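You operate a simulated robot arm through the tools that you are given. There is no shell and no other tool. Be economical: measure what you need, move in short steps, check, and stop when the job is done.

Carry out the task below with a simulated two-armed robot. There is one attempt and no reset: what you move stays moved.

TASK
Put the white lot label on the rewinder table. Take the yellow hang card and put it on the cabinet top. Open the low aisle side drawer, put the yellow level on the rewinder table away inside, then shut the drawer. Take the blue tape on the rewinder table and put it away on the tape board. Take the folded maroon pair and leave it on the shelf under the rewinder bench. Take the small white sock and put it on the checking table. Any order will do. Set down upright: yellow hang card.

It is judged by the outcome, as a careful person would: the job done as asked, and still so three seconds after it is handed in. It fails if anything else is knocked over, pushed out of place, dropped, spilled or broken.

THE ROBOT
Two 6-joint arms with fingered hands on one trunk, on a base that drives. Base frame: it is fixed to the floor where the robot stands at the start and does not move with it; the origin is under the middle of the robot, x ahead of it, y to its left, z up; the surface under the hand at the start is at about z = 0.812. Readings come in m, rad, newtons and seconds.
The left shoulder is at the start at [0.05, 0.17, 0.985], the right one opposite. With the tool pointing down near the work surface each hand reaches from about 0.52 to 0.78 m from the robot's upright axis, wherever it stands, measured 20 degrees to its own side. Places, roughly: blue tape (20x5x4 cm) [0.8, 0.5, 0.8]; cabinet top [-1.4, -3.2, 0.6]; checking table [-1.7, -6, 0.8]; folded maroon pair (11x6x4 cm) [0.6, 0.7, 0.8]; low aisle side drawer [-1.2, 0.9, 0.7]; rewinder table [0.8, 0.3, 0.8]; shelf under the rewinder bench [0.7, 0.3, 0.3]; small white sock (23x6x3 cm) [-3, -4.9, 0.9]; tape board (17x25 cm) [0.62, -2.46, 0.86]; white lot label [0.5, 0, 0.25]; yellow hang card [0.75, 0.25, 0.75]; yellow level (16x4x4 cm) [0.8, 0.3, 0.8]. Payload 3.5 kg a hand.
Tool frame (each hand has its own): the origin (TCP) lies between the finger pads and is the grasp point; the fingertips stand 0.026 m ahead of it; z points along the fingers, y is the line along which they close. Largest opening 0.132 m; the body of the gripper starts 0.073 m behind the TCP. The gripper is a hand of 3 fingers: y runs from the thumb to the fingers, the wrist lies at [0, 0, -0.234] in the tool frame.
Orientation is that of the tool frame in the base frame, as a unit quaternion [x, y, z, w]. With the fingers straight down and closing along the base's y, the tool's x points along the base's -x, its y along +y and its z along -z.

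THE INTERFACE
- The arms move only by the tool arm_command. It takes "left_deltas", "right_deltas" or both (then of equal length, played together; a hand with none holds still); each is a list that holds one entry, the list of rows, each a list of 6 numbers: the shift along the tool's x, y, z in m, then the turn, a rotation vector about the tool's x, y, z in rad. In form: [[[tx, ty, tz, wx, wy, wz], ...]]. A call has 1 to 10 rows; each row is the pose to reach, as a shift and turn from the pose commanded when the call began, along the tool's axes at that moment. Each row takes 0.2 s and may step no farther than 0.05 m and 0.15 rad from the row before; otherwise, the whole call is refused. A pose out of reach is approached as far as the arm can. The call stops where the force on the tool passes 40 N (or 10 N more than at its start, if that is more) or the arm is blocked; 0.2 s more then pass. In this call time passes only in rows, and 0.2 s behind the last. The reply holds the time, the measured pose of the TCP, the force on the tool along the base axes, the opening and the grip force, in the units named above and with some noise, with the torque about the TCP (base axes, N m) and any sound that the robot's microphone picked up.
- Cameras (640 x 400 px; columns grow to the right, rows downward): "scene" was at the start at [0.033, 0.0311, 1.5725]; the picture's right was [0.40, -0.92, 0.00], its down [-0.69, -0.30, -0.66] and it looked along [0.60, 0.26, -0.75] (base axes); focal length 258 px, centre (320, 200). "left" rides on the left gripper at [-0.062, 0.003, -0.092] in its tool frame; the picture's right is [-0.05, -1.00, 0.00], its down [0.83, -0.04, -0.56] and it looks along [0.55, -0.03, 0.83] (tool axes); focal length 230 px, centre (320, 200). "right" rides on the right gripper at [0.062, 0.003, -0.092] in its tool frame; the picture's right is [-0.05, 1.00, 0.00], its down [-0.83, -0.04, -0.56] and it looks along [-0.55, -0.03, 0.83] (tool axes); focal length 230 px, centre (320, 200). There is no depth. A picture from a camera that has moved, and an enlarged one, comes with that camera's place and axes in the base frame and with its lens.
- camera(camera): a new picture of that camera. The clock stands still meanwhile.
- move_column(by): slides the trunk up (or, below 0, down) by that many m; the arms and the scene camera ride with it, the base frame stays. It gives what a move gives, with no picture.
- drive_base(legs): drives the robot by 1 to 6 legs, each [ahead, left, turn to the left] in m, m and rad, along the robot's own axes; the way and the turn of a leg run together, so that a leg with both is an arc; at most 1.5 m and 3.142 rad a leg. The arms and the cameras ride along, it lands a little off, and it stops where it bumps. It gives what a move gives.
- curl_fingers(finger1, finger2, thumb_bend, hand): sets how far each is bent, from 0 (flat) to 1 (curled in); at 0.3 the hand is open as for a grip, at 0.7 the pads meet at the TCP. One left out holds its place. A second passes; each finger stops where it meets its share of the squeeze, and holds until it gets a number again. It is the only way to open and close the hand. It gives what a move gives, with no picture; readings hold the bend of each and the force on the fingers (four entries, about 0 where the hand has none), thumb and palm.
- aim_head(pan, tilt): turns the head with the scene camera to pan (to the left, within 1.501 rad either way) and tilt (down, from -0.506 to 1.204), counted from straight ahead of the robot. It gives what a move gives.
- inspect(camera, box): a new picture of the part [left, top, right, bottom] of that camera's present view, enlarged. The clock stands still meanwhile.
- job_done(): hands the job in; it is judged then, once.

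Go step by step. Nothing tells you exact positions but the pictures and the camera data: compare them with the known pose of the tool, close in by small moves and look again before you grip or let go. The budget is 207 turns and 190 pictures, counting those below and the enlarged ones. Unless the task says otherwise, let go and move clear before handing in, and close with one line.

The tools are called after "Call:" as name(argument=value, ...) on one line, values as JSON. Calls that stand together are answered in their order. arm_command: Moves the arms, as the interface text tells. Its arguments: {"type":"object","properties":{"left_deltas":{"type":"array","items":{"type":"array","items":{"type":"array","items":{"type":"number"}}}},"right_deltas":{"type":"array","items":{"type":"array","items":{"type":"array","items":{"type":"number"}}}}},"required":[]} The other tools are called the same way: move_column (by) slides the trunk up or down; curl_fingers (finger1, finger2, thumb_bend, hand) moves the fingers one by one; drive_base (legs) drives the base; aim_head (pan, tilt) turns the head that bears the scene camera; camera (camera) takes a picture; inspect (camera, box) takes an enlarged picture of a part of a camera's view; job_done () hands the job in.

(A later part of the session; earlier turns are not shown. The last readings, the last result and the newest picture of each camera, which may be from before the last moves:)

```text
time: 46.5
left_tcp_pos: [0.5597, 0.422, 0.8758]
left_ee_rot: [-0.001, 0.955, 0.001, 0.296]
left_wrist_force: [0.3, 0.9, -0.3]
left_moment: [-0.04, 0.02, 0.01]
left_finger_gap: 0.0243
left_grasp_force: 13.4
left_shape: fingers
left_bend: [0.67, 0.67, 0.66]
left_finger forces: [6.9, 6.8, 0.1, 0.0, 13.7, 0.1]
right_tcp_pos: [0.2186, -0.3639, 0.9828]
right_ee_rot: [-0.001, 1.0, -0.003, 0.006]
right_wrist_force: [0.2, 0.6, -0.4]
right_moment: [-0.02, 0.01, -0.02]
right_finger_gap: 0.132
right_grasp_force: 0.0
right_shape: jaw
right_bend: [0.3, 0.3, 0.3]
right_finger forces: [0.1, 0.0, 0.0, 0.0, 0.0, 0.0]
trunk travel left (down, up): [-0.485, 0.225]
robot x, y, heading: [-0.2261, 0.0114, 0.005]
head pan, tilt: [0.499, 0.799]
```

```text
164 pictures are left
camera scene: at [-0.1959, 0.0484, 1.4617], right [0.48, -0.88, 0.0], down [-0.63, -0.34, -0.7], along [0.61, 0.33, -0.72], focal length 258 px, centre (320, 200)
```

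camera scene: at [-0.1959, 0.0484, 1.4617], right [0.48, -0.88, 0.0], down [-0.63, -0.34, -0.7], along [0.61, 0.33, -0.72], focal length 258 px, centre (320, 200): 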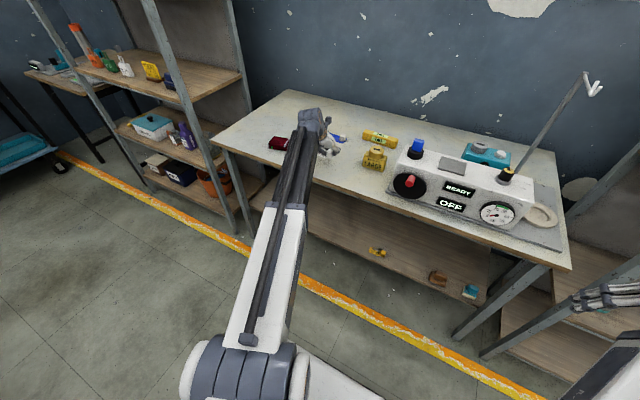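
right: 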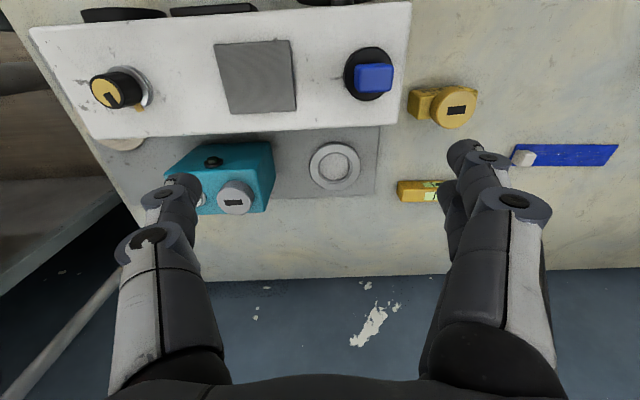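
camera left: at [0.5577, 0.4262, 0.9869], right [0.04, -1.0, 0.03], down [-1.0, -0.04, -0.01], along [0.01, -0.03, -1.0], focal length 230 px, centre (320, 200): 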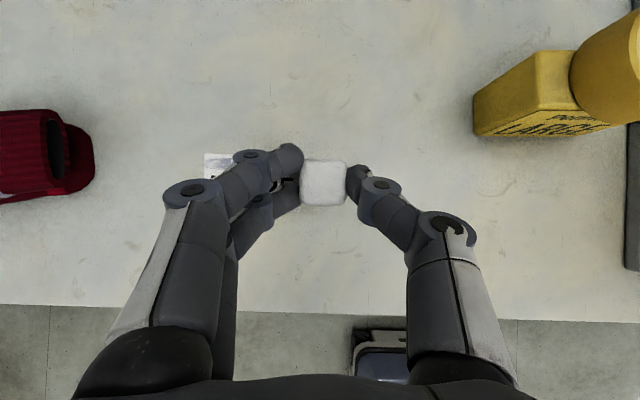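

Lowering the last 2 cm and feeling for contact.

Call:
arm_command(left_deltas=[[[0.004, 0, 0.006, 0, 0, 0], [0.008, 0, 0.012, 0, 0, 0], [0.0113, 0, 0.0165, 0, 0, 0]]])

Call:
arm_command(left_deltas=[[[0.0012, 0, 0.0016, 0, 0, 0]]])

```text
time: 47.2
left_tcp_pos: [0.5615, 0.4231, 0.8557]
left_ee_rot: [0.001, 0.956, 0.0, 0.295]
left_wrist_force: [0.1, -0.6, -1.3]
left_moment: [-0.02, 0.0, 0.0]
left_finger_gap: 0.0245
left_grasp_force: 14.0
left_shape: fingers
left_bend: [0.67, 0.67, 0.66]
left_finger forces: [6.9, 6.9, 0.1, 0.0, 13.7, 0.0]
right_tcp_pos: [0.2195, -0.3625, 0.9823]
right_ee_rot: [-0.001, 1.0, -0.003, 0.006]
right_wrist_force: [0.4, 0.5, 0.4]
right_moment: [0.05, 0.04, 0.0]
right_finger_gap: 0.132
right_grasp_force: 0.1
right_shape: jaw
right_bend: [0.3, 0.3, 0.3]
right_finger forces: [0.0, 0.0, 0.0, 0.0, 0.0, 0.1]
trunk travel left (down, up): [-0.485, 0.225]
robot x, y, heading: [-0.2263, 0.0093, 0.0]
head pan, tilt: [0.499, 0.799]
```

```text
time: 47.6
left_tcp_pos: [0.5607, 0.4237, 0.8534]
left_ee_rot: [0.0, 0.955, 0.0, 0.296]
left_wrist_force: [0.8, 0.8, -0.9]
left_moment: [0.01, 0.02, -0.02]
left_finger_gap: 0.0244
left_grasp_force: 13.4
left_shape: fingers
left_bend: [0.67, 0.67, 0.66]
left_finger forces: [6.9, 6.8, 0.0, 0.0, 13.6, 0.0]
right_tcp_pos: [0.2203, -0.3631, 0.9823]
right_ee_rot: [-0.001, 1.0, -0.003, 0.006]
right_wrist_force: [0.5, -0.5, 0.7]
right_moment: [-0.02, -0.01, -0.01]
right_finger_gap: 0.132
right_grasp_force: 0.0
right_shape: jaw
right_bend: [0.3, 0.3, 0.3]
right_finger forces: [0.1, 0.0, 0.1, 0.0, 0.0, 0.0]
trunk travel left (down, up): [-0.485, 0.225]
robot x, y, heading: [-0.2264, 0.0094, 0.001]
head pan, tilt: [0.499, 0.799]
```

Call:
arm_command(left_deltas=[[[0.0012, 0, 0.0017, 0, 0, 0], [0.0023, 0, 0.0034, 0, 0, 0]]])

```text
time: 48.2
left_tcp_pos: [0.5612, 0.423, 0.8483]
left_ee_rot: [-0.001, 0.955, 0.0, 0.296]
left_wrist_force: [0.4, -0.4, 0.3]
left_moment: [-0.04, -0.03, 0.0]
left_finger_gap: 0.0244
left_grasp_force: 13.7
left_shape: fingers
left_bend: [0.67, 0.67, 0.66]
left_finger forces: [6.9, 6.8, 0.0, 0.1, 13.7, 0.0]
right_tcp_pos: [0.2204, -0.3636, 0.9816]
right_ee_rot: [0.0, 1.0, -0.003, 0.006]
right_wrist_force: [0.8, 0.3, -0.2]
right_moment: [-0.03, -0.02, 0.06]
right_finger_gap: 0.1316
right_grasp_force: 0.0
right_shape: jaw
right_bend: [0.3, 0.3, 0.3]
right_finger forces: [0.1, 0.0, 0.0, 0.0, 0.0, 0.0]
trunk travel left (down, up): [-0.485, 0.225]
robot x, y, heading: [-0.2268, 0.0121, -0.004]
head pan, tilt: [0.499, 0.799]
```

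No contact yet; continuing in small steps.

Call:
arm_command(left_deltas=[[[0.0012, 0, 0.0017, 0, 0, 0], [0.0023, 0, 0.0034, 0, 0, 0], [0.0034, 0, 0.005, 0, 0, 0]]])

Call:
camera(camera="left")

```text
time: 49.0
left_tcp_pos: [0.5611, 0.4241, 0.8425]
left_ee_rot: [-0.001, 0.955, 0.0, 0.296]
left_wrist_force: [0.5, 0.0, -0.1]
left_moment: [0.0, 0.01, -0.02]
left_finger_gap: 0.0245
left_grasp_force: 13.3
left_shape: fingers
left_bend: [0.67, 0.67, 0.66]
left_finger forces: [6.8, 6.7, 0.0, 0.1, 13.7, 0.0]
right_tcp_pos: [0.2188, -0.364, 0.9821]
right_ee_rot: [0.0, 1.0, -0.004, 0.006]
right_wrist_force: [-1.2, -0.3, 0.5]
right_moment: [0.0, 0.03, 0.0]
right_finger_gap: 0.1319
right_grasp_force: 0.1
right_shape: jaw
right_bend: [0.3, 0.3, 0.3]
right_finger forces: [0.1, 0.0, 0.1, 0.1, 0.0, 0.1]
trunk travel left (down, up): [-0.485, 0.225]
robot x, y, heading: [-0.2327, 0.0126, -0.003]
head pan, tilt: [0.499, 0.799]
```

```text
163 pictures are left
camera left: at [0.5579, 0.4265, 0.9543], right [0.04, -1.0, 0.03], down [-1.0, -0.04, -0.01], along [0.01, -0.03, -1.0], focal length 230 px, centre (320, 200)
```

left: 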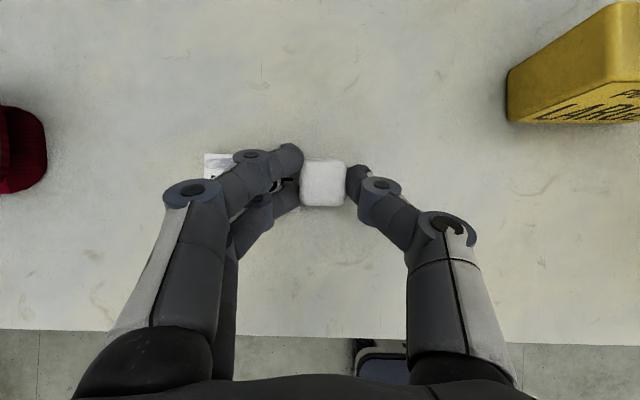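

Call:
arm_command(left_deltas=[[[0.0017, 0, 0.0025, 0, 0, 0], [0.0034, 0, 0.005, 0, 0, 0], [0.0051, 0, 0.0075, 0, 0, 0]]])

```text
time: 49.9
left_tcp_pos: [0.5603, 0.4231, 0.838]
left_ee_rot: [0.0, 0.954, 0.002, 0.3]
left_wrist_force: [1.4, 2.7, 17.9]
left_moment: [0.08, -0.2, 0.02]
left_finger_gap: 0.0245
left_grasp_force: 18.9
left_shape: fingers
left_bend: [0.67, 0.69, 0.67]
left_finger forces: [7.9, 14.7, 0.0, 0.0, 14.8, 0.0]
right_tcp_pos: [0.2182, -0.3643, 0.9834]
right_ee_rot: [-0.001, 1.0, -0.003, 0.007]
right_wrist_force: [0.3, 0.2, 0.2]
right_moment: [-0.01, 0.04, 0.06]
right_finger_gap: 0.1321
right_grasp_force: 0.1
right_shape: jaw
right_bend: [0.3, 0.3, 0.3]
right_finger forces: [0.1, 0.0, 0.0, 0.0, 0.1, 0.0]
trunk travel left (down, up): [-0.485, 0.225]
robot x, y, heading: [-0.2285, 0.01, 0.002]
head pan, tilt: [0.499, 0.799]
```

Contact. Relieving the pressure, opening and rising.

Call:
arm_command(left_deltas=[[[-0.0025, 0, -0.0037, 0, 0, 0]]])

Call:
curl_fingers(hand="left", finger1=0.45, finger2=0.45, thumb_bend=0.45)

Call:
arm_command(left_deltas=[[[0, 0, -0.03, 0, 0, 0], [0, 0, -0.06, 0, 0, 0], [0, 0, -0.1, 0, 0, 0]]])

Call:
move_column(by=0.115)

Call:
camera(camera="left")

```text
time: 50.2
left_tcp_pos: [0.5606, 0.4222, 0.838]
left_ee_rot: [0.0, 0.955, -0.001, 0.295]
left_wrist_force: [1.9, 1.2, 7.7]
left_moment: [0.0, -0.17, 0.03]
left_finger_gap: 0.0245
left_grasp_force: 14.9
left_shape: fingers
left_bend: [0.67, 0.68, 0.67]
left_finger forces: [7.8, 8.6, 0.0, 0.1, 13.6, 0.0]
right_tcp_pos: [0.2201, -0.3637, 0.9827]
right_ee_rot: [-0.001, 1.0, -0.003, 0.006]
right_wrist_force: [0.3, 0.2, 0.6]
right_moment: [0.0, 0.02, 0.01]
right_finger_gap: 0.132
right_grasp_force: 0.1
right_shape: jaw
right_bend: [0.3, 0.3, 0.3]
right_finger forces: [0.0, 0.0, 0.1, 0.1, 0.1, 0.0]
trunk travel left (down, up): [-0.485, 0.225]
robot x, y, heading: [-0.2271, 0.009, -0.002]
head pan, tilt: [0.499, 0.799]
```

```text
time: 51.2
left_tcp_pos: [0.5591, 0.4217, 0.8401]
left_ee_rot: [-0.001, 0.955, 0.001, 0.296]
left_wrist_force: [-0.6, -4.2, 11.4]
left_moment: [0.26, -0.02, 0.01]
left_finger_gap: 0.0841
left_grasp_force: 5.8
left_shape: fingers
left_bend: [0.45, 0.61, 0.45]
left_finger forces: [0.1, 11.1, 0.0, 0.0, 0.0, 0.0]
right_tcp_pos: [0.2185, -0.3634, 0.982]
right_ee_rot: [-0.001, 1.0, -0.003, 0.007]
right_wrist_force: [0.1, 0.5, -0.2]
right_moment: [0.0, 0.0, 0.0]
right_finger_gap: 0.1319
right_grasp_force: 0.0
right_shape: jaw
right_bend: [0.3, 0.3, 0.3]
right_finger forces: [0.0, 0.0, 0.0, 0.1, 0.0, 0.1]
trunk travel left (down, up): [-0.485, 0.225]
robot x, y, heading: [-0.2311, 0.008, 0.002]
head pan, tilt: [0.499, 0.799]
```

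```text
time: 52.0
left_tcp_pos: [0.5031, 0.4242, 0.9213]
left_ee_rot: [-0.001, 0.955, 0.0, 0.296]
left_wrist_force: [-0.2, 0.4, 0.1]
left_moment: [0.0, 0.05, -0.04]
left_finger_gap: 0.0839
left_grasp_force: 0.0
left_shape: fingers
left_bend: [0.45, 0.45, 0.45]
left_finger forces: [0.0, 0.0, 0.0, 0.0, 0.2, 0.1]
right_tcp_pos: [0.2196, -0.3621, 0.9826]
right_ee_rot: [-0.001, 1.0, -0.004, 0.005]
right_wrist_force: [-0.3, -1.0, -0.7]
right_moment: [0.0, 0.01, 0.01]
right_finger_gap: 0.1316
right_grasp_force: 0.0
right_shape: jaw
right_bend: [0.3, 0.3, 0.3]
right_finger forces: [0.0, 0.1, 0.1, 0.0, 0.0, 0.0]
trunk travel left (down, up): [-0.485, 0.225]
robot x, y, heading: [-0.2269, 0.009, -0.001]
head pan, tilt: [0.499, 0.799]
```

```text
time: 53.5
left_tcp_pos: [0.5036, 0.4241, 1.0361]
left_ee_rot: [-0.001, 0.955, 0.001, 0.296]
left_wrist_force: [-0.3, 0.0, -0.3]
left_moment: [-0.01, 0.01, -0.01]
left_finger_gap: 0.0844
left_grasp_force: 0.0
left_shape: fingers
left_bend: [0.45, 0.45, 0.45]
left_finger forces: [0.1, 0.0, 0.0, 0.1, 0.0, 0.1]
right_tcp_pos: [0.2192, -0.363, 1.0966]
right_ee_rot: [-0.001, 1.0, -0.004, 0.006]
right_wrist_force: [-0.5, -0.7, -0.8]
right_moment: [0.0, 0.06, 0.02]
right_finger_gap: 0.1319
right_grasp_force: 0.2
right_shape: jaw
right_bend: [0.3, 0.3, 0.3]
right_finger forces: [0.1, 0.0, 0.0, 0.0, 0.0, 0.1]
trunk travel left (down, up): [-0.6, 0.11]
robot x, y, heading: [-0.2294, 0.0113, -0.001]
head pan, tilt: [0.499, 0.799]
```

```text
162 pictures are left
camera left: at [0.5013, 0.4263, 1.1475], right [0.04, -1.0, 0.03], down [-1.0, -0.04, -0.01], along [0.01, -0.03, -1.0], focal length 230 px, centre (320, 200)
```

left: 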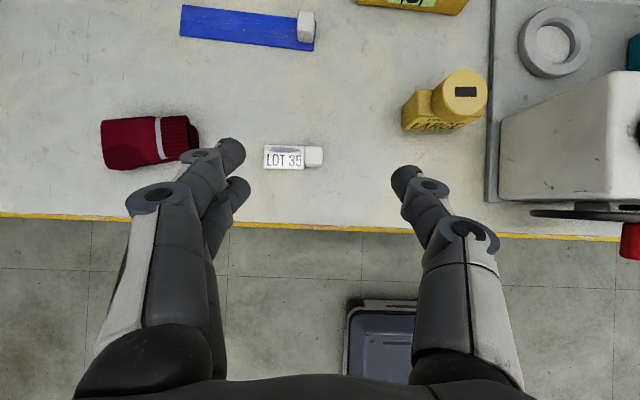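

The label is on the table. The maroon pair is at about (0.58, 0.645), long axis along y. I'll set the left hand vertical, yaw it 90° and shift the base for the pick.

Call:
arm_command(left_deltas=[[[0.016, -0.012, -0.016, 0, 0.12, 0], [0.032, -0.024, -0.032, 0, 0.24, 0], [0.048, -0.036, -0.048, 0, 0.36, 0], [0.064, -0.048, -0.064, 0, 0.48, 0], [0.08, -0.06, -0.0785, 0, 0.6, 0]]])

Call:
arm_command(left_deltas=[[[0, 0, 0, 0, 0, 0.15], [0, 0, 0, 0, 0, 0.3], [0, 0, 0, 0, 0, 0.45], [0, 0, 0, 0, 0, 0.6], [0, 0, 0, 0, 0, 0.75], [0, 0, 0, 0, 0, 0.9], [0, 0, 0, 0, 0, 1.05], [0, 0, 0, 0, 0, 1.2], [0, 0, 0, 0, 0, 1.35], [0, 0, 0, 0, 0, 1.5]]])

Call:
curl_fingers(hand="left", finger1=0.3, finger2=0.3, thumb_bend=0.3)

Call:
drive_base(legs=[[0, 0.28, 0], [0.19, 0, 0]])

Call:
camera(camera="left")

```text
time: 54.7
left_tcp_pos: [0.3928, 0.3631, 1.055]
left_ee_rot: [-0.001, 1.0, 0.0, -0.001]
left_wrist_force: [-0.6, 0.2, -0.8]
left_moment: [0.0, -0.03, -0.02]
left_finger_gap: 0.084
left_grasp_force: 0.0
left_shape: fingers
left_bend: [0.45, 0.45, 0.45]
left_finger forces: [0.0, 0.0, 0.0, 0.0, 0.0, 0.1]
right_tcp_pos: [0.2193, -0.3632, 1.0962]
right_ee_rot: [-0.001, 1.0, -0.003, 0.007]
right_wrist_force: [0.4, -0.2, 0.8]
right_moment: [0.03, 0.0, -0.01]
right_finger_gap: 0.1319
right_grasp_force: 0.0
right_shape: jaw
right_bend: [0.3, 0.3, 0.3]
right_finger forces: [0.1, 0.0, 0.1, 0.0, 0.0, 0.0]
trunk travel left (down, up): [-0.6, 0.11]
robot x, y, heading: [-0.2301, 0.0076, 0.001]
head pan, tilt: [0.499, 0.799]
```

```text
time: 56.9
left_tcp_pos: [0.3934, 0.3632, 1.0552]
left_ee_rot: [0.681, 0.732, 0.0, -0.001]
left_wrist_force: [-0.2, 0.4, 0.3]
left_moment: [0.0, 0.03, -0.02]
left_finger_gap: 0.084
left_grasp_force: 0.2
left_shape: fingers
left_bend: [0.45, 0.45, 0.45]
left_finger forces: [0.0, 0.0, 0.0, 0.1, 0.0, 0.1]
right_tcp_pos: [0.2195, -0.3633, 1.097]
right_ee_rot: [-0.001, 1.0, -0.004, 0.006]
right_wrist_force: [-0.5, 0.7, 0.5]
right_moment: [0.0, 0.03, -0.02]
right_finger_gap: 0.132
right_grasp_force: 0.0
right_shape: jaw
right_bend: [0.3, 0.3, 0.3]
right_finger forces: [0.1, 0.0, 0.1, 0.1, 0.0, 0.1]
trunk travel left (down, up): [-0.6, 0.11]
robot x, y, heading: [-0.2244, 0.008, 0.003]
head pan, tilt: [0.499, 0.799]
```

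```text
time: 57.9
left_tcp_pos: [0.3937, 0.3622, 1.0548]
left_ee_rot: [0.681, 0.732, 0.0, 0.0]
left_wrist_force: [-0.4, -0.7, 0.2]
left_moment: [0.0, 0.0, 0.01]
left_finger_gap: 0.1339
left_grasp_force: 0.1
left_shape: fingers
left_bend: [0.3, 0.3, 0.3]
left_finger forces: [0.0, 0.1, 0.1, 0.1, 0.0, 0.0]
right_tcp_pos: [0.2191, -0.363, 1.0975]
right_ee_rot: [-0.001, 1.0, -0.003, 0.006]
right_wrist_force: [-0.3, 0.2, -0.5]
right_moment: [0.01, -0.03, 0.01]
right_finger_gap: 0.1319
right_grasp_force: 0.0
right_shape: jaw
right_bend: [0.3, 0.3, 0.3]
right_finger forces: [0.1, 0.0, 0.0, 0.0, 0.1, 0.0]
trunk travel left (down, up): [-0.6, 0.11]
robot x, y, heading: [-0.2285, 0.0096, -0.005]
head pan, tilt: [0.499, 0.799]
```

```text
time: 61.0
left_tcp_pos: [0.5833, 0.6459, 1.0556]
left_ee_rot: [0.681, 0.732, 0.0, 0.0]
left_wrist_force: [-0.1, -0.6, -0.3]
left_moment: [0.0, 0.03, -0.01]
left_finger_gap: 0.134
left_grasp_force: 0.0
left_shape: fingers
left_bend: [0.3, 0.3, 0.3]
left_finger forces: [0.0, 0.0, 0.0, 0.0, 0.1, 0.0]
right_tcp_pos: [0.4095, -0.0801, 1.097]
right_ee_rot: [-0.001, 1.0, -0.004, 0.007]
right_wrist_force: [-0.4, 0.1, -0.2]
right_moment: [0.02, 0.01, -0.02]
right_finger_gap: 0.1321
right_grasp_force: 0.0
right_shape: jaw
right_bend: [0.3, 0.3, 0.3]
right_finger forces: [0.1, 0.1, 0.0, 0.1, 0.1, 0.0]
trunk travel left (down, up): [-0.6, 0.11]
robot x, y, heading: [-0.0378, 0.2932, 0.001]
head pan, tilt: [0.499, 0.799]
```

```text
161 pictures are left
camera left: at [0.5905, 0.5851, 1.1482], right [-0.99, -0.12, 0.0], down [-0.1, 0.83, 0.56], along [-0.07, 0.55, -0.83], focal length 230 px, centre (320, 200)
```

left: 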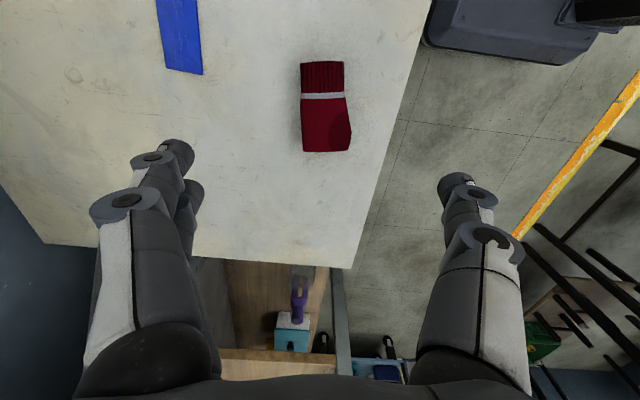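

The hand is right above the maroon pair with the closing direction across its short side. Descending.

Call:
arm_command(left_deltas=[[[0.005, -0.007, 0.045, 0, 0, 0], [0.005, -0.007, 0.09, 0, 0, 0], [0.005, -0.007, 0.135, 0, 0, 0], [0.005, -0.007, 0.17, 0, 0, 0], [0.005, -0.007, 0.195, 0, 0, 0], [0.005, -0.007, 0.21, 0, 0, 0]]])

Call:
camera(camera="left")

```text
time: 62.4
left_tcp_pos: [0.5767, 0.6518, 0.8456]
left_ee_rot: [0.681, 0.732, 0.0, 0.0]
left_wrist_force: [0.7, -0.2, 0.4]
left_moment: [0.0, -0.04, 0.0]
left_finger_gap: 0.1341
left_grasp_force: 0.1
left_shape: fingers
left_bend: [0.3, 0.3, 0.3]
left_finger forces: [0.1, 0.1, 0.0, 0.0, 0.0, 0.0]
right_tcp_pos: [0.4093, -0.08, 1.096]
right_ee_rot: [-0.001, 1.0, -0.004, 0.006]
right_wrist_force: [0.6, -0.7, -0.8]
right_moment: [-0.04, 0.01, -0.01]
right_finger_gap: 0.1317
right_grasp_force: 0.0
right_shape: jaw
right_bend: [0.3, 0.3, 0.3]
right_finger forces: [0.1, 0.1, 0.0, 0.0, 0.1, 0.0]
trunk travel left (down, up): [-0.6, 0.11]
robot x, y, heading: [-0.0395, 0.2925, -0.001]
head pan, tilt: [0.499, 0.799]
```

```text
160 pictures are left
camera left: at [0.5825, 0.59, 0.9387], right [-0.99, -0.12, 0.0], down [-0.1, 0.83, 0.56], along [-0.07, 0.55, -0.83], focal length 230 px, centre (320, 200)
```

left: 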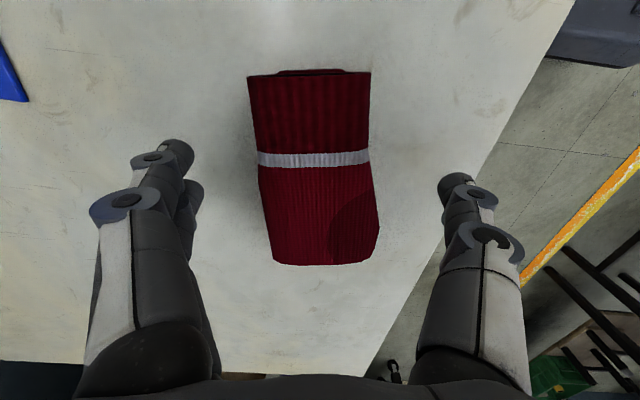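

Nudging 12 mm toward its centre, a bit lower, then gripping.

Call:
arm_command(left_deltas=[[[-0.012, 0, 0, 0, 0, 0], [-0.012, 0, 0.006, 0, 0, 0]]])

Call:
curl_fingers(hand="left", finger1=0.7, finger2=0.7, thumb_bend=0.7)

Call:
camera(camera="left")

```text
time: 63.0
left_tcp_pos: [0.5776, 0.6393, 0.8403]
left_ee_rot: [0.681, 0.732, 0.001, 0.0]
left_wrist_force: [-0.2, 0.0, -0.5]
left_moment: [-0.01, 0.0, 0.0]
left_finger_gap: 0.1341
left_grasp_force: 0.0
left_shape: fingers
left_bend: [0.3, 0.3, 0.3]
left_finger forces: [0.0, 0.1, 0.0, 0.0, 0.0, 0.1]
right_tcp_pos: [0.4091, -0.0802, 1.097]
right_ee_rot: [-0.001, 1.0, -0.003, 0.006]
right_wrist_force: [0.3, 0.7, -0.2]
right_moment: [0.0, 0.01, 0.0]
right_finger_gap: 0.1317
right_grasp_force: 0.0
right_shape: jaw
right_bend: [0.3, 0.3, 0.3]
right_finger forces: [0.1, 0.0, 0.0, 0.0, 0.1, 0.0]
trunk travel left (down, up): [-0.6, 0.11]
robot x, y, heading: [-0.0352, 0.2933, 0.002]
head pan, tilt: [0.499, 0.799]
```

```text
time: 64.0
left_tcp_pos: [0.577, 0.6386, 0.8401]
left_ee_rot: [0.681, 0.732, 0.0, -0.001]
left_wrist_force: [0.2, 0.1, 1.1]
left_moment: [-0.01, -0.02, 0.01]
left_finger_gap: 0.0515
left_grasp_force: 18.6
left_shape: fingers
left_bend: [0.55, 0.55, 0.61]
left_finger forces: [9.2, 9.4, 0.2, 0.0, 18.7, 0.0]
right_tcp_pos: [0.4099, -0.0803, 1.0969]
right_ee_rot: [-0.002, 1.0, -0.004, 0.006]
right_wrist_force: [0.1, 0.2, 0.5]
right_moment: [0.03, -0.06, 0.0]
right_finger_gap: 0.1318
right_grasp_force: 0.0
right_shape: jaw
right_bend: [0.3, 0.3, 0.3]
right_finger forces: [0.0, 0.1, 0.0, 0.0, 0.0, 0.0]
trunk travel left (down, up): [-0.6, 0.11]
robot x, y, heading: [-0.0361, 0.2907, 0.003]
head pan, tilt: [0.499, 0.799]
```

```text
159 pictures are left
camera left: at [0.5831, 0.5774, 0.9328], right [-0.99, -0.12, 0.0], down [-0.1, 0.83, 0.56], along [-0.07, 0.55, -0.83], focal length 230 px, centre (320, 200)
```

left: 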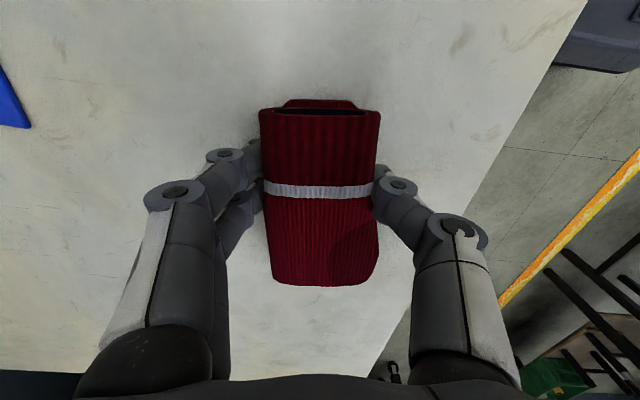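

Gripped at 18 N. Lifting, backing off and lowering the trunk for the shelf, extending the left arm a little.

Call:
arm_command(left_deltas=[[[0, 0, -0.04, 0, 0, 0], [0, 0, -0.08, 0, 0, 0], [0, 0, -0.125, 0, 0, 0], [0, 0, -0.17, 0, 0, 0]]])

Call:
drive_base(legs=[[-0.43, 0, 0], [0, -0.21, 0]])

Call:
move_column(by=-0.3)

Call:
move_column(by=-0.28)

Call:
arm_command(left_deltas=[[[0, 0.045, 0, 0, 0, 0], [0, 0.085, 0, 0, 0, 0]]])

Call:
camera(camera="scene")

```text
time: 65.0
left_tcp_pos: [0.5764, 0.6386, 1.0101]
left_ee_rot: [0.681, 0.733, -0.001, 0.0]
left_wrist_force: [0.2, -0.5, -0.9]
left_moment: [-0.01, -0.02, 0.01]
left_finger_gap: 0.0517
left_grasp_force: 18.6
left_shape: fingers
left_bend: [0.55, 0.55, 0.61]
left_finger forces: [9.3, 9.3, 0.0, 0.1, 18.5, 0.0]
right_tcp_pos: [0.41, -0.0797, 1.0972]
right_ee_rot: [0.0, 1.0, -0.004, 0.006]
right_wrist_force: [-1.3, 0.0, 0.6]
right_moment: [0.02, 0.0, 0.0]
right_finger_gap: 0.1319
right_grasp_force: 0.0
right_shape: jaw
right_bend: [0.3, 0.3, 0.3]
right_finger forces: [0.1, 0.0, 0.0, 0.1, 0.0, 0.0]
trunk travel left (down, up): [-0.6, 0.11]
robot x, y, heading: [-0.0412, 0.2912, 0.0]
head pan, tilt: [0.499, 0.799]
```

```text
time: 68.9
left_tcp_pos: [0.1453, 0.4255, 1.0087]
left_ee_rot: [0.68, 0.734, 0.0, 0.0]
left_wrist_force: [0.6, 0.4, -0.3]
left_moment: [0.0, 0.01, -0.02]
left_finger_gap: 0.0514
left_grasp_force: 18.5
left_shape: fingers
left_bend: [0.55, 0.55, 0.61]
left_finger forces: [9.3, 9.4, 0.0, 0.0, 18.6, 0.1]
right_tcp_pos: [-0.0214, -0.2928, 1.0974]
right_ee_rot: [-0.002, 1.0, -0.004, 0.006]
right_wrist_force: [0.3, -0.1, -0.1]
right_moment: [-0.01, -0.02, 0.0]
right_finger_gap: 0.1321
right_grasp_force: 0.1
right_shape: jaw
right_bend: [0.3, 0.3, 0.3]
right_finger forces: [0.0, 0.0, 0.1, 0.0, 0.1, 0.0]
trunk travel left (down, up): [-0.6, 0.11]
robot x, y, heading: [-0.4693, 0.078, 0.004]
head pan, tilt: [0.499, 0.799]
```

```text
time: 71.9
left_tcp_pos: [0.1456, 0.427, 0.7098]
left_ee_rot: [0.68, 0.733, 0.0, 0.0]
left_wrist_force: [0.2, 0.4, -0.3]
left_moment: [0.0, 0.0, -0.03]
left_finger_gap: 0.0519
left_grasp_force: 18.8
left_shape: fingers
left_bend: [0.55, 0.55, 0.61]
left_finger forces: [9.3, 9.3, 0.0, 0.0, 18.6, 0.0]
right_tcp_pos: [-0.02, -0.2931, 0.7973]
right_ee_rot: [-0.002, 1.0, -0.003, 0.005]
right_wrist_force: [-0.3, -0.6, 0.2]
right_moment: [0.0, 0.04, 0.0]
right_finger_gap: 0.1318
right_grasp_force: 0.1
right_shape: jaw
right_bend: [0.3, 0.3, 0.3]
right_finger forces: [0.0, 0.0, 0.0, 0.0, 0.0, 0.0]
trunk travel left (down, up): [-0.3, 0.41]
robot x, y, heading: [-0.4673, 0.0801, 0.004]
head pan, tilt: [0.499, 0.799]
```

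```text
time: 74.8
left_tcp_pos: [0.1447, 0.4261, 0.4288]
left_ee_rot: [0.68, 0.733, 0.0, 0.0]
left_wrist_force: [0.3, 0.6, -0.9]
left_moment: [0.0, 0.01, 0.03]
left_finger_gap: 0.0517
left_grasp_force: 18.3
left_shape: fingers
left_bend: [0.55, 0.55, 0.61]
left_finger forces: [9.3, 9.3, 0.1, 0.0, 18.6, 0.0]
right_tcp_pos: [-0.02, -0.2907, 0.5171]
right_ee_rot: [-0.002, 1.0, -0.003, 0.006]
right_wrist_force: [-0.2, -0.1, -0.5]
right_moment: [-0.02, 0.01, -0.01]
right_finger_gap: 0.1317
right_grasp_force: 0.0
right_shape: jaw
right_bend: [0.3, 0.3, 0.3]
right_finger forces: [0.1, 0.0, 0.0, 0.0, 0.0, 0.1]
trunk travel left (down, up): [-0.02, 0.69]
robot x, y, heading: [-0.4699, 0.0794, 0.003]
head pan, tilt: [0.499, 0.799]
```

```text
time: 75.3
left_tcp_pos: [0.2294, 0.4322, 0.4295]
left_ee_rot: [0.68, 0.733, 0.0, 0.0]
left_wrist_force: [-0.5, 0.6, -0.5]
left_moment: [-0.01, 0.0, 0.01]
left_finger_gap: 0.0514
left_grasp_force: 18.5
left_shape: fingers
left_bend: [0.55, 0.55, 0.61]
left_finger forces: [9.3, 9.2, 0.0, 0.0, 18.5, 0.0]
right_tcp_pos: [-0.0208, -0.292, 0.5178]
right_ee_rot: [-0.001, 1.0, -0.003, 0.006]
right_wrist_force: [0.7, -0.6, -0.3]
right_moment: [-0.02, -0.02, -0.01]
right_finger_gap: 0.1318
right_grasp_force: 0.0
right_shape: jaw
right_bend: [0.3, 0.3, 0.3]
right_finger forces: [0.1, 0.0, 0.1, 0.0, 0.0, 0.0]
trunk travel left (down, up): [-0.02, 0.69]
robot x, y, heading: [-0.4683, 0.0794, -0.001]
head pan, tilt: [0.499, 0.799]
```

```text
158 pictures are left
camera scene: at [-0.4373, 0.1188, 0.9967], right [0.48, -0.88, 0.0], down [-0.63, -0.35, -0.7], along [0.61, 0.34, -0.72], focal length 258 px, centre (320, 200)
```

scene: 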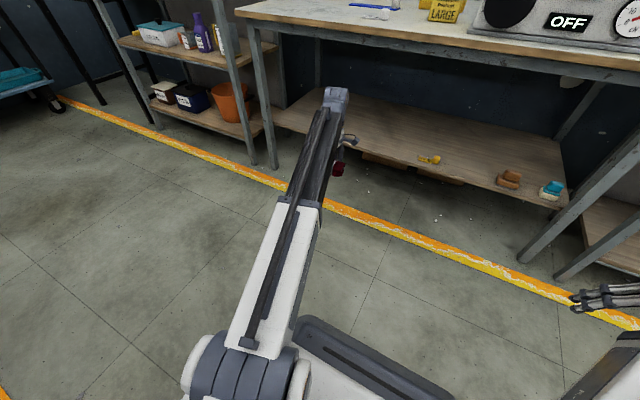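

The shelf bay is clear at y = 0.43. Lowering the hand slightly and driving in.

Call:
arm_command(left_deltas=[[[0, 0, 0.045, 0, 0, 0]]])

Call:
drive_base(legs=[[0.39, 0, 0]])

Call:
camera(camera="left")

Call:
camera(camera="scene")

```text
time: 75.8
left_tcp_pos: [0.2309, 0.4318, 0.3849]
left_ee_rot: [0.68, 0.733, 0.001, 0.0]
left_wrist_force: [-0.4, 0.4, -0.2]
left_moment: [-0.01, 0.01, 0.01]
left_finger_gap: 0.0513
left_grasp_force: 19.3
left_shape: fingers
left_bend: [0.55, 0.55, 0.61]
left_finger forces: [9.3, 9.3, 0.1, 0.1, 18.4, 0.0]
right_tcp_pos: [-0.0205, -0.292, 0.5171]
right_ee_rot: [-0.002, 1.0, -0.003, 0.006]
right_wrist_force: [-0.2, -0.7, -0.8]
right_moment: [-0.03, 0.0, 0.0]
right_finger_gap: 0.1318
right_grasp_force: 0.1
right_shape: jaw
right_bend: [0.3, 0.3, 0.3]
right_finger forces: [0.1, 0.0, 0.1, 0.0, 0.1, 0.0]
trunk travel left (down, up): [-0.02, 0.69]
robot x, y, heading: [-0.4679, 0.0785, 0.003]
head pan, tilt: [0.499, 0.799]
```

```text
time: 78.2
left_tcp_pos: [0.62, 0.4324, 0.3844]
left_ee_rot: [0.681, 0.732, 0.0, 0.0]
left_wrist_force: [-0.1, 0.0, -1.1]
left_moment: [-0.07, 0.0, 0.01]
left_finger_gap: 0.0517
left_grasp_force: 18.2
left_shape: fingers
left_bend: [0.55, 0.55, 0.61]
left_finger forces: [9.3, 9.1, 0.0, 0.0, 18.5, 0.1]
right_tcp_pos: [0.3673, -0.2917, 0.5176]
right_ee_rot: [-0.001, 1.0, -0.003, 0.006]
right_wrist_force: [0.4, 0.2, -0.3]
right_moment: [-0.03, -0.02, 0.0]
right_finger_gap: 0.1317
right_grasp_force: 0.0
right_shape: jaw
right_bend: [0.3, 0.3, 0.3]
right_finger forces: [0.1, 0.0, 0.0, 0.0, 0.1, 0.1]
trunk travel left (down, up): [-0.02, 0.69]
robot x, y, heading: [-0.0834, 0.0813, 0.005]
head pan, tilt: [0.499, 0.799]
```

```text
157 pictures are left
camera left: at [0.6257, 0.3706, 0.4779], right [-0.99, -0.12, 0.0], down [-0.1, 0.83, 0.56], along [-0.07, 0.55, -0.83], focal length 230 px, centre (320, 200)
```

left: 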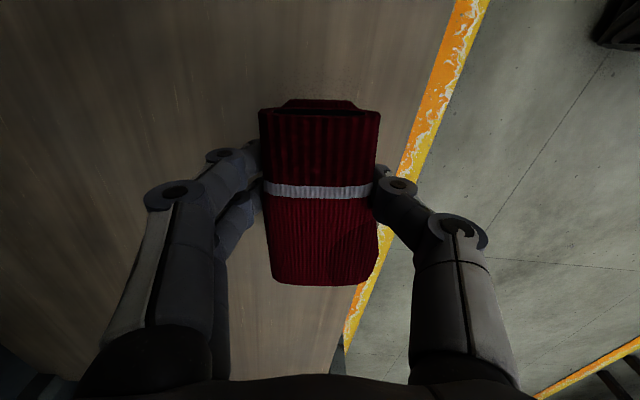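

```text
156 pictures are left
camera scene: at [-0.0483, 0.1198, 0.9967], right [0.48, -0.88, 0.0], down [-0.63, -0.34, -0.7], along [0.61, 0.33, -0.72], focal length 258 px, centre (320, 200)
```

scene: 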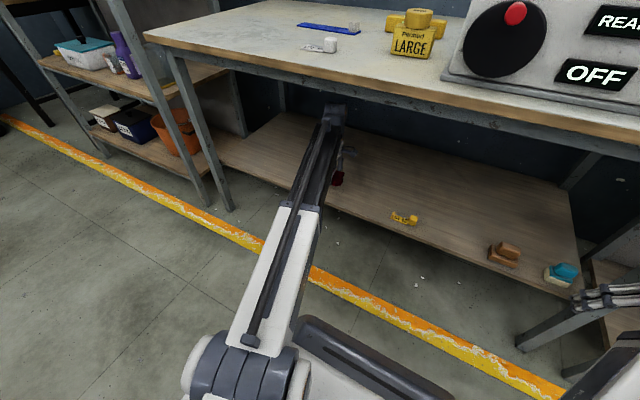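

The pair is inside the shelf edge by about 5 cm. Lowering onto the shelf.

Call:
arm_command(left_deltas=[[[0, 0, 0.02, 0, 0, 0], [0, 0, 0.034, 0, 0, 0], [0, 0, 0.039, 0, 0, 0], [0, 0, 0.042, 0, 0, 0]]])

```text
time: 79.2
left_tcp_pos: [0.6197, 0.4308, 0.3423]
left_ee_rot: [0.68, 0.733, 0.001, 0.0]
left_wrist_force: [-0.8, 1.1, -0.2]
left_moment: [-0.01, 0.04, -0.02]
left_finger_gap: 0.0518
left_grasp_force: 18.7
left_shape: fingers
left_bend: [0.55, 0.55, 0.61]
left_finger forces: [9.3, 9.2, 0.0, 0.1, 18.5, 0.0]
right_tcp_pos: [0.3678, -0.2923, 0.5163]
right_ee_rot: [-0.001, 1.0, -0.003, 0.007]
right_wrist_force: [0.5, 0.4, -1.3]
right_moment: [0.01, -0.01, 0.0]
right_finger_gap: 0.132
right_grasp_force: 0.1
right_shape: jaw
right_bend: [0.3, 0.3, 0.3]
right_finger forces: [0.0, 0.0, 0.0, 0.0, 0.0, 0.0]
trunk travel left (down, up): [-0.02, 0.69]
robot x, y, heading: [-0.0823, 0.0839, -0.004]
head pan, tilt: [0.499, 0.799]
```

Call:
arm_command(left_deltas=[[[0, 0, 0.003, 0, 0, 0], [0, 0, 0.006, 0, 0, 0]]])

```text
time: 79.8
left_tcp_pos: [0.6187, 0.432, 0.3387]
left_ee_rot: [0.681, 0.732, 0.0, 0.0]
left_wrist_force: [-1.7, -1.2, 9.2]
left_moment: [0.05, -0.12, 0.0]
left_finger_gap: 0.0514
left_grasp_force: 19.0
left_shape: fingers
left_bend: [0.55, 0.55, 0.61]
left_finger forces: [9.1, 9.2, 0.1, 0.0, 19.6, 0.0]
right_tcp_pos: [0.3676, -0.2913, 0.5183]
right_ee_rot: [-0.001, 1.0, -0.003, 0.007]
right_wrist_force: [-0.4, 0.1, 0.0]
right_moment: [0.0, 0.0, 0.0]
right_finger_gap: 0.1322
right_grasp_force: 0.1
right_shape: jaw
right_bend: [0.3, 0.3, 0.3]
right_finger forces: [0.0, 0.1, 0.1, 0.0, 0.0, 0.0]
trunk travel left (down, up): [-0.02, 0.69]
robot x, y, heading: [-0.0814, 0.0815, -0.005]
head pan, tilt: [0.499, 0.799]
```

Contact. Release, rise, back out.

Call:
arm_command(left_deltas=[[[0, 0, -0.002, 0, 0, 0]]])

Call:
curl_fingers(hand="left", finger1=0.32, finger2=0.32, thumb_bend=0.32)

Call:
arm_command(left_deltas=[[[0, 0, -0.03, 0, 0, 0], [0, 0, -0.06, 0, 0, 0], [0, 0, -0.08, 0, 0, 0]]])

Call:
camera(camera="left")

Call:
drive_base(legs=[[-0.38, 0, 0]])

Call:
move_column(by=0.3)

Call:
move_column(by=0.28)

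```text
time: 80.2
left_tcp_pos: [0.6189, 0.4329, 0.339]
left_ee_rot: [0.68, 0.733, 0.0, -0.001]
left_wrist_force: [0.1, -0.3, 3.5]
left_moment: [0.01, -0.14, -0.01]
left_finger_gap: 0.0516
left_grasp_force: 18.5
left_shape: fingers
left_bend: [0.55, 0.55, 0.61]
left_finger forces: [9.4, 9.4, 0.1, 0.0, 18.7, 0.0]
right_tcp_pos: [0.3677, -0.2925, 0.5182]
right_ee_rot: [0.0, 1.0, -0.003, 0.006]
right_wrist_force: [0.6, 0.7, 0.2]
right_moment: [-0.02, 0.02, -0.01]
right_finger_gap: 0.1321
right_grasp_force: 0.1
right_shape: jaw
right_bend: [0.3, 0.3, 0.3]
right_finger forces: [0.0, 0.0, 0.0, 0.0, 0.0, 0.0]
trunk travel left (down, up): [-0.02, 0.69]
robot x, y, heading: [-0.08, 0.0809, 0.005]
head pan, tilt: [0.499, 0.799]
```

```text
time: 81.2
left_tcp_pos: [0.6205, 0.433, 0.3385]
left_ee_rot: [0.681, 0.733, 0.0, 0.0]
left_wrist_force: [0.4, 0.6, -0.4]
left_moment: [0.02, 0.04, 0.02]
left_finger_gap: 0.1274
left_grasp_force: 0.1
left_shape: fingers
left_bend: [0.32, 0.32, 0.32]
left_finger forces: [0.0, 0.0, 0.1, 0.0, 0.0, 0.0]
right_tcp_pos: [0.3682, -0.292, 0.5165]
right_ee_rot: [-0.001, 1.0, -0.004, 0.006]
right_wrist_force: [0.4, 1.3, 0.2]
right_moment: [0.0, 0.02, -0.01]
right_finger_gap: 0.1319
right_grasp_force: 0.1
right_shape: jaw
right_bend: [0.3, 0.3, 0.3]
right_finger forces: [0.0, 0.0, 0.0, 0.0, 0.1, 0.0]
trunk travel left (down, up): [-0.02, 0.69]
robot x, y, heading: [-0.079, 0.0817, -0.001]
head pan, tilt: [0.499, 0.799]
```

```text
time: 82.0
left_tcp_pos: [0.6211, 0.4312, 0.419]
left_ee_rot: [0.681, 0.732, 0.0, 0.001]
left_wrist_force: [-0.1, 0.4, -0.7]
left_moment: [0.03, 0.01, 0.0]
left_finger_gap: 0.1274
left_grasp_force: 0.0
left_shape: fingers
left_bend: [0.32, 0.32, 0.32]
left_finger forces: [0.0, 0.1, 0.1, 0.1, 0.0, 0.1]
right_tcp_pos: [0.3686, -0.291, 0.5161]
right_ee_rot: [0.0, 1.0, -0.003, 0.006]
right_wrist_force: [-0.3, -0.2, 0.2]
right_moment: [-0.01, -0.02, -0.03]
right_finger_gap: 0.1322
right_grasp_force: 0.0
right_shape: jaw
right_bend: [0.3, 0.3, 0.3]
right_finger forces: [0.0, 0.0, 0.1, 0.0, 0.0, 0.0]
trunk travel left (down, up): [-0.02, 0.69]
robot x, y, heading: [-0.0819, 0.0808, -0.001]
head pan, tilt: [0.499, 0.799]
```

```text
155 pictures are left
camera left: at [0.6257, 0.3705, 0.512], right [-0.99, -0.12, 0.0], down [-0.1, 0.83, 0.56], along [-0.07, 0.55, -0.83], focal length 230 px, centre (320, 200)
```

left: 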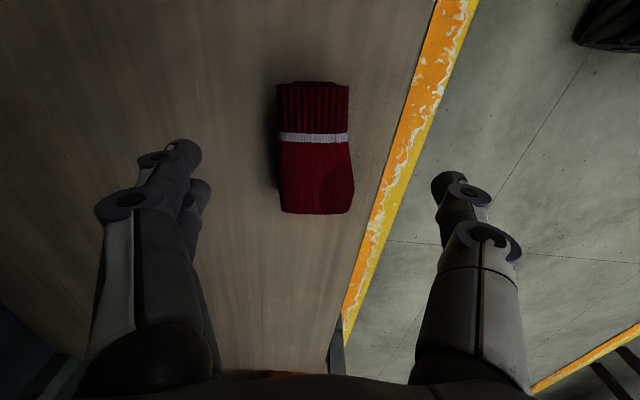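

```text
time: 84.4
left_tcp_pos: [0.2382, 0.4339, 0.4194]
left_ee_rot: [0.679, 0.734, 0.0, 0.0]
left_wrist_force: [0.2, -0.6, 0.3]
left_moment: [0.02, -0.01, -0.01]
left_finger_gap: 0.1275
left_grasp_force: 0.1
left_shape: fingers
left_bend: [0.32, 0.32, 0.32]
left_finger forces: [0.1, 0.1, 0.0, 0.1, 0.0, 0.0]
right_tcp_pos: [-0.0111, -0.2907, 0.5163]
right_ee_rot: [-0.003, 1.0, -0.003, 0.006]
right_wrist_force: [-0.4, 0.5, -0.6]
right_moment: [0.01, 0.03, 0.01]
right_finger_gap: 0.1319
right_grasp_force: 0.2
right_shape: jaw
right_bend: [0.3, 0.3, 0.3]
right_finger forces: [0.0, 0.0, 0.0, 0.1, 0.0, 0.0]
trunk travel left (down, up): [-0.02, 0.69]
robot x, y, heading: [-0.4601, 0.0814, 0.007]
head pan, tilt: [0.499, 0.799]
```

```text
time: 87.4
left_tcp_pos: [0.2375, 0.4329, 0.7192]
left_ee_rot: [0.68, 0.733, 0.0, 0.0]
left_wrist_force: [-0.1, -0.6, -0.9]
left_moment: [-0.01, -0.03, 0.05]
left_finger_gap: 0.1277
left_grasp_force: 0.1
left_shape: fingers
left_bend: [0.32, 0.32, 0.32]
left_finger forces: [0.0, 0.0, 0.0, 0.0, 0.1, 0.0]
right_tcp_pos: [-0.0112, -0.2903, 0.8172]
right_ee_rot: [-0.003, 1.0, -0.003, 0.007]
right_wrist_force: [-0.4, 0.3, -0.1]
right_moment: [-0.01, 0.03, -0.04]
right_finger_gap: 0.1316
right_grasp_force: 0.0
right_shape: jaw
right_bend: [0.3, 0.3, 0.3]
right_finger forces: [0.1, 0.1, 0.1, 0.0, 0.0, 0.0]
trunk travel left (down, up): [-0.32, 0.39]
robot x, y, heading: [-0.4596, 0.0793, 0.002]
head pan, tilt: [0.499, 0.799]
```

```text
time: 90.2
left_tcp_pos: [0.2377, 0.4346, 0.9992]
left_ee_rot: [0.679, 0.734, 0.0, 0.0]
left_wrist_force: [0.0, 0.2, -0.6]
left_moment: [0.04, -0.03, 0.03]
left_finger_gap: 0.1276
left_grasp_force: 0.1
left_shape: fingers
left_bend: [0.32, 0.32, 0.32]
left_finger forces: [0.0, 0.1, 0.0, 0.1, 0.1, 0.0]
right_tcp_pos: [-0.0107, -0.2912, 1.0967]
right_ee_rot: [-0.003, 1.0, -0.004, 0.006]
right_wrist_force: [1.1, 0.4, 0.4]
right_moment: [-0.02, -0.03, 0.03]
right_finger_gap: 0.1318
right_grasp_force: 0.1
right_shape: jaw
right_bend: [0.3, 0.3, 0.3]
right_finger forces: [0.1, 0.0, 0.0, 0.0, 0.0, 0.0]
trunk travel left (down, up): [-0.6, 0.11]
robot x, y, heading: [-0.4607, 0.0788, 0.005]
head pan, tilt: [0.499, 0.799]
```

The maroon pair is on the shelf. Next the yellow level at about (0.79, 0.29), across which the left hand is already oriented; driving up to it.

Call:
drive_base(legs=[[0, -0.1, 0], [0.51, 0, -0.004]])

Call:
curl_fingers(hand="left", finger1=0.42, finger2=0.42, thumb_bend=0.42)

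Call:
camera(camera="left")

Call:
camera(camera="scene")

```text
time: 94.0
left_tcp_pos: [0.7504, 0.3335, 0.9993]
left_ee_rot: [0.681, 0.732, 0.0, 0.0]
left_wrist_force: [0.3, -0.7, -0.3]
left_moment: [-0.01, 0.03, -0.03]
left_finger_gap: 0.1274
left_grasp_force: 0.1
left_shape: fingers
left_bend: [0.32, 0.32, 0.32]
left_finger forces: [0.0, 0.1, 0.0, 0.0, 0.1, 0.0]
right_tcp_pos: [0.4999, -0.389, 1.0964]
right_ee_rot: [-0.001, 1.0, -0.004, 0.007]
right_wrist_force: [0.0, 0.3, 0.2]
right_moment: [0.02, -0.02, -0.05]
right_finger_gap: 0.1321
right_grasp_force: 0.1
right_shape: jaw
right_bend: [0.3, 0.3, 0.3]
right_finger forces: [0.0, 0.0, 0.0, 0.0, 0.1, 0.1]
trunk travel left (down, up): [-0.6, 0.11]
robot x, y, heading: [0.0497, -0.0213, -0.003]
head pan, tilt: [0.499, 0.799]
```

```text
time: 95.0
left_tcp_pos: [0.7503, 0.3349, 0.9989]
left_ee_rot: [0.68, 0.734, 0.0, 0.0]
left_wrist_force: [0.2, 0.0, -0.2]
left_moment: [0.04, 0.0, -0.01]
left_finger_gap: 0.0955
left_grasp_force: 0.1
left_shape: fingers
left_bend: [0.42, 0.42, 0.42]
left_finger forces: [0.0, 0.0, 0.0, 0.0, 0.0, 0.0]
right_tcp_pos: [0.4995, -0.3895, 1.0975]
right_ee_rot: [-0.002, 1.0, -0.003, 0.006]
right_wrist_force: [-0.3, 0.2, 0.0]
right_moment: [0.03, 0.0, -0.02]
right_finger_gap: 0.1319
right_grasp_force: 0.0
right_shape: jaw
right_bend: [0.3, 0.3, 0.3]
right_finger forces: [0.0, 0.0, 0.0, 0.0, 0.1, 0.0]
trunk travel left (down, up): [-0.6, 0.11]
robot x, y, heading: [0.0471, -0.0164, 0.008]
head pan, tilt: [0.499, 0.799]
```

```text
154 pictures are left
camera left: at [0.7567, 0.2729, 1.0919], right [-0.99, -0.13, 0.0], down [-0.1, 0.82, 0.56], along [-0.07, 0.55, -0.83], focal length 230 px, centre (320, 200)
```

left: 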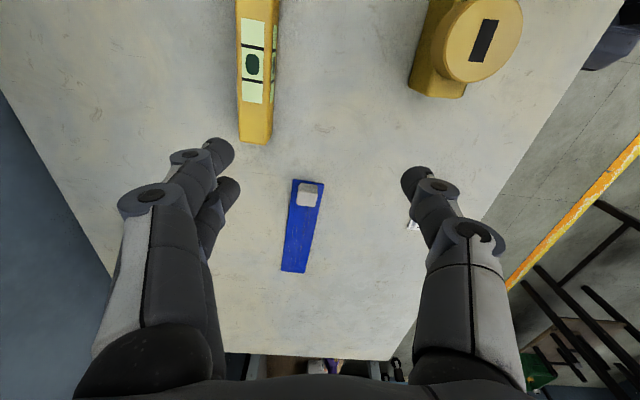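

```text
153 pictures are left
camera scene: at [0.0832, 0.0209, 1.5767], right [0.48, -0.88, 0.0], down [-0.63, -0.35, -0.7], along [0.61, 0.34, -0.72], focal length 258 px, centre (320, 200)
```

scene: 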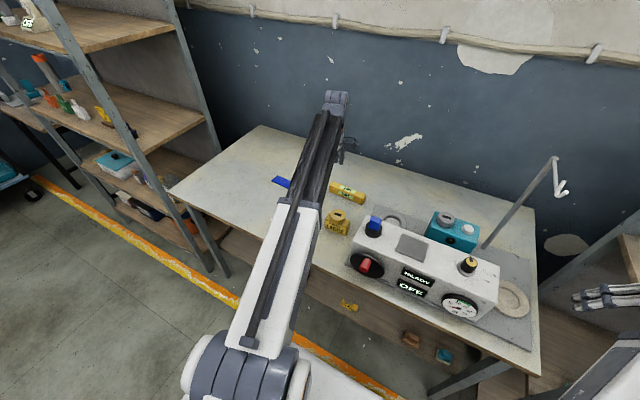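

The level's centre is about (0.818, 0.297). Driving 7 cm closer, then moving sideways over it.

Call:
drive_base(legs=[[0.068, 0, -0.004]])

Call:
arm_command(left_deltas=[[[-0.037, 0.002, 0.03, 0, 0, 0], [-0.037, 0.002, 0.07, 0, 0, 0], [-0.037, 0.002, 0.1, 0, 0, 0]]])

Call:
camera(camera="left")

```text
time: 96.0
left_tcp_pos: [0.8212, 0.3318, 0.9979]
left_ee_rot: [0.682, 0.732, 0.0, -0.001]
left_wrist_force: [0.0, 0.1, -0.3]
left_moment: [0.01, 0.02, 0.01]
left_finger_gap: 0.0954
left_grasp_force: 0.0
left_shape: fingers
left_bend: [0.42, 0.42, 0.42]
left_finger forces: [0.0, 0.0, 0.0, 0.0, 0.1, 0.1]
right_tcp_pos: [0.5669, -0.3913, 1.0961]
right_ee_rot: [0.001, 1.0, -0.004, 0.006]
right_wrist_force: [0.8, 0.4, -0.2]
right_moment: [-0.01, 0.02, -0.01]
right_finger_gap: 0.1318
right_grasp_force: 0.0
right_shape: jaw
right_bend: [0.3, 0.3, 0.3]
right_finger forces: [0.0, 0.1, 0.1, 0.0, 0.1, 0.0]
trunk travel left (down, up): [-0.6, 0.11]
robot x, y, heading: [0.121, -0.0216, -0.004]
head pan, tilt: [0.499, 0.799]
```

```text
time: 96.8
left_tcp_pos: [0.8246, 0.2953, 0.8972]
left_ee_rot: [0.682, 0.731, 0.0, 0.0]
left_wrist_force: [0.4, 0.1, 1.0]
left_moment: [-0.01, -0.04, -0.01]
left_finger_gap: 0.0954
left_grasp_force: 0.0
left_shape: fingers
left_bend: [0.42, 0.42, 0.42]
left_finger forces: [0.1, 0.0, 0.0, 0.0, 0.0, 0.0]
right_tcp_pos: [0.5666, -0.3911, 1.0966]
right_ee_rot: [0.0, 1.0, -0.003, 0.006]
right_wrist_force: [0.0, -0.5, -0.2]
right_moment: [0.0, -0.02, 0.01]
right_finger_gap: 0.132
right_grasp_force: 0.0
right_shape: jaw
right_bend: [0.3, 0.3, 0.3]
right_finger forces: [0.0, 0.1, 0.0, 0.0, 0.1, 0.0]
trunk travel left (down, up): [-0.6, 0.11]
robot x, y, heading: [0.1199, -0.0175, 0.001]
head pan, tilt: [0.499, 0.799]
```

```text
152 pictures are left
camera left: at [0.8311, 0.2339, 0.9913], right [-0.99, -0.12, 0.0], down [-0.1, 0.83, 0.56], along [-0.07, 0.55, -0.83], focal length 230 px, centre (320, 200)
```

left: 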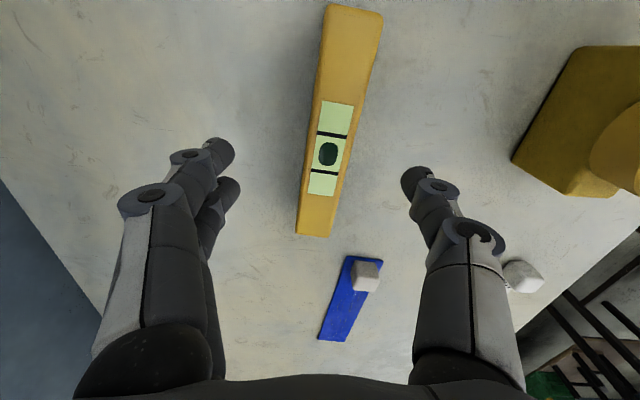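

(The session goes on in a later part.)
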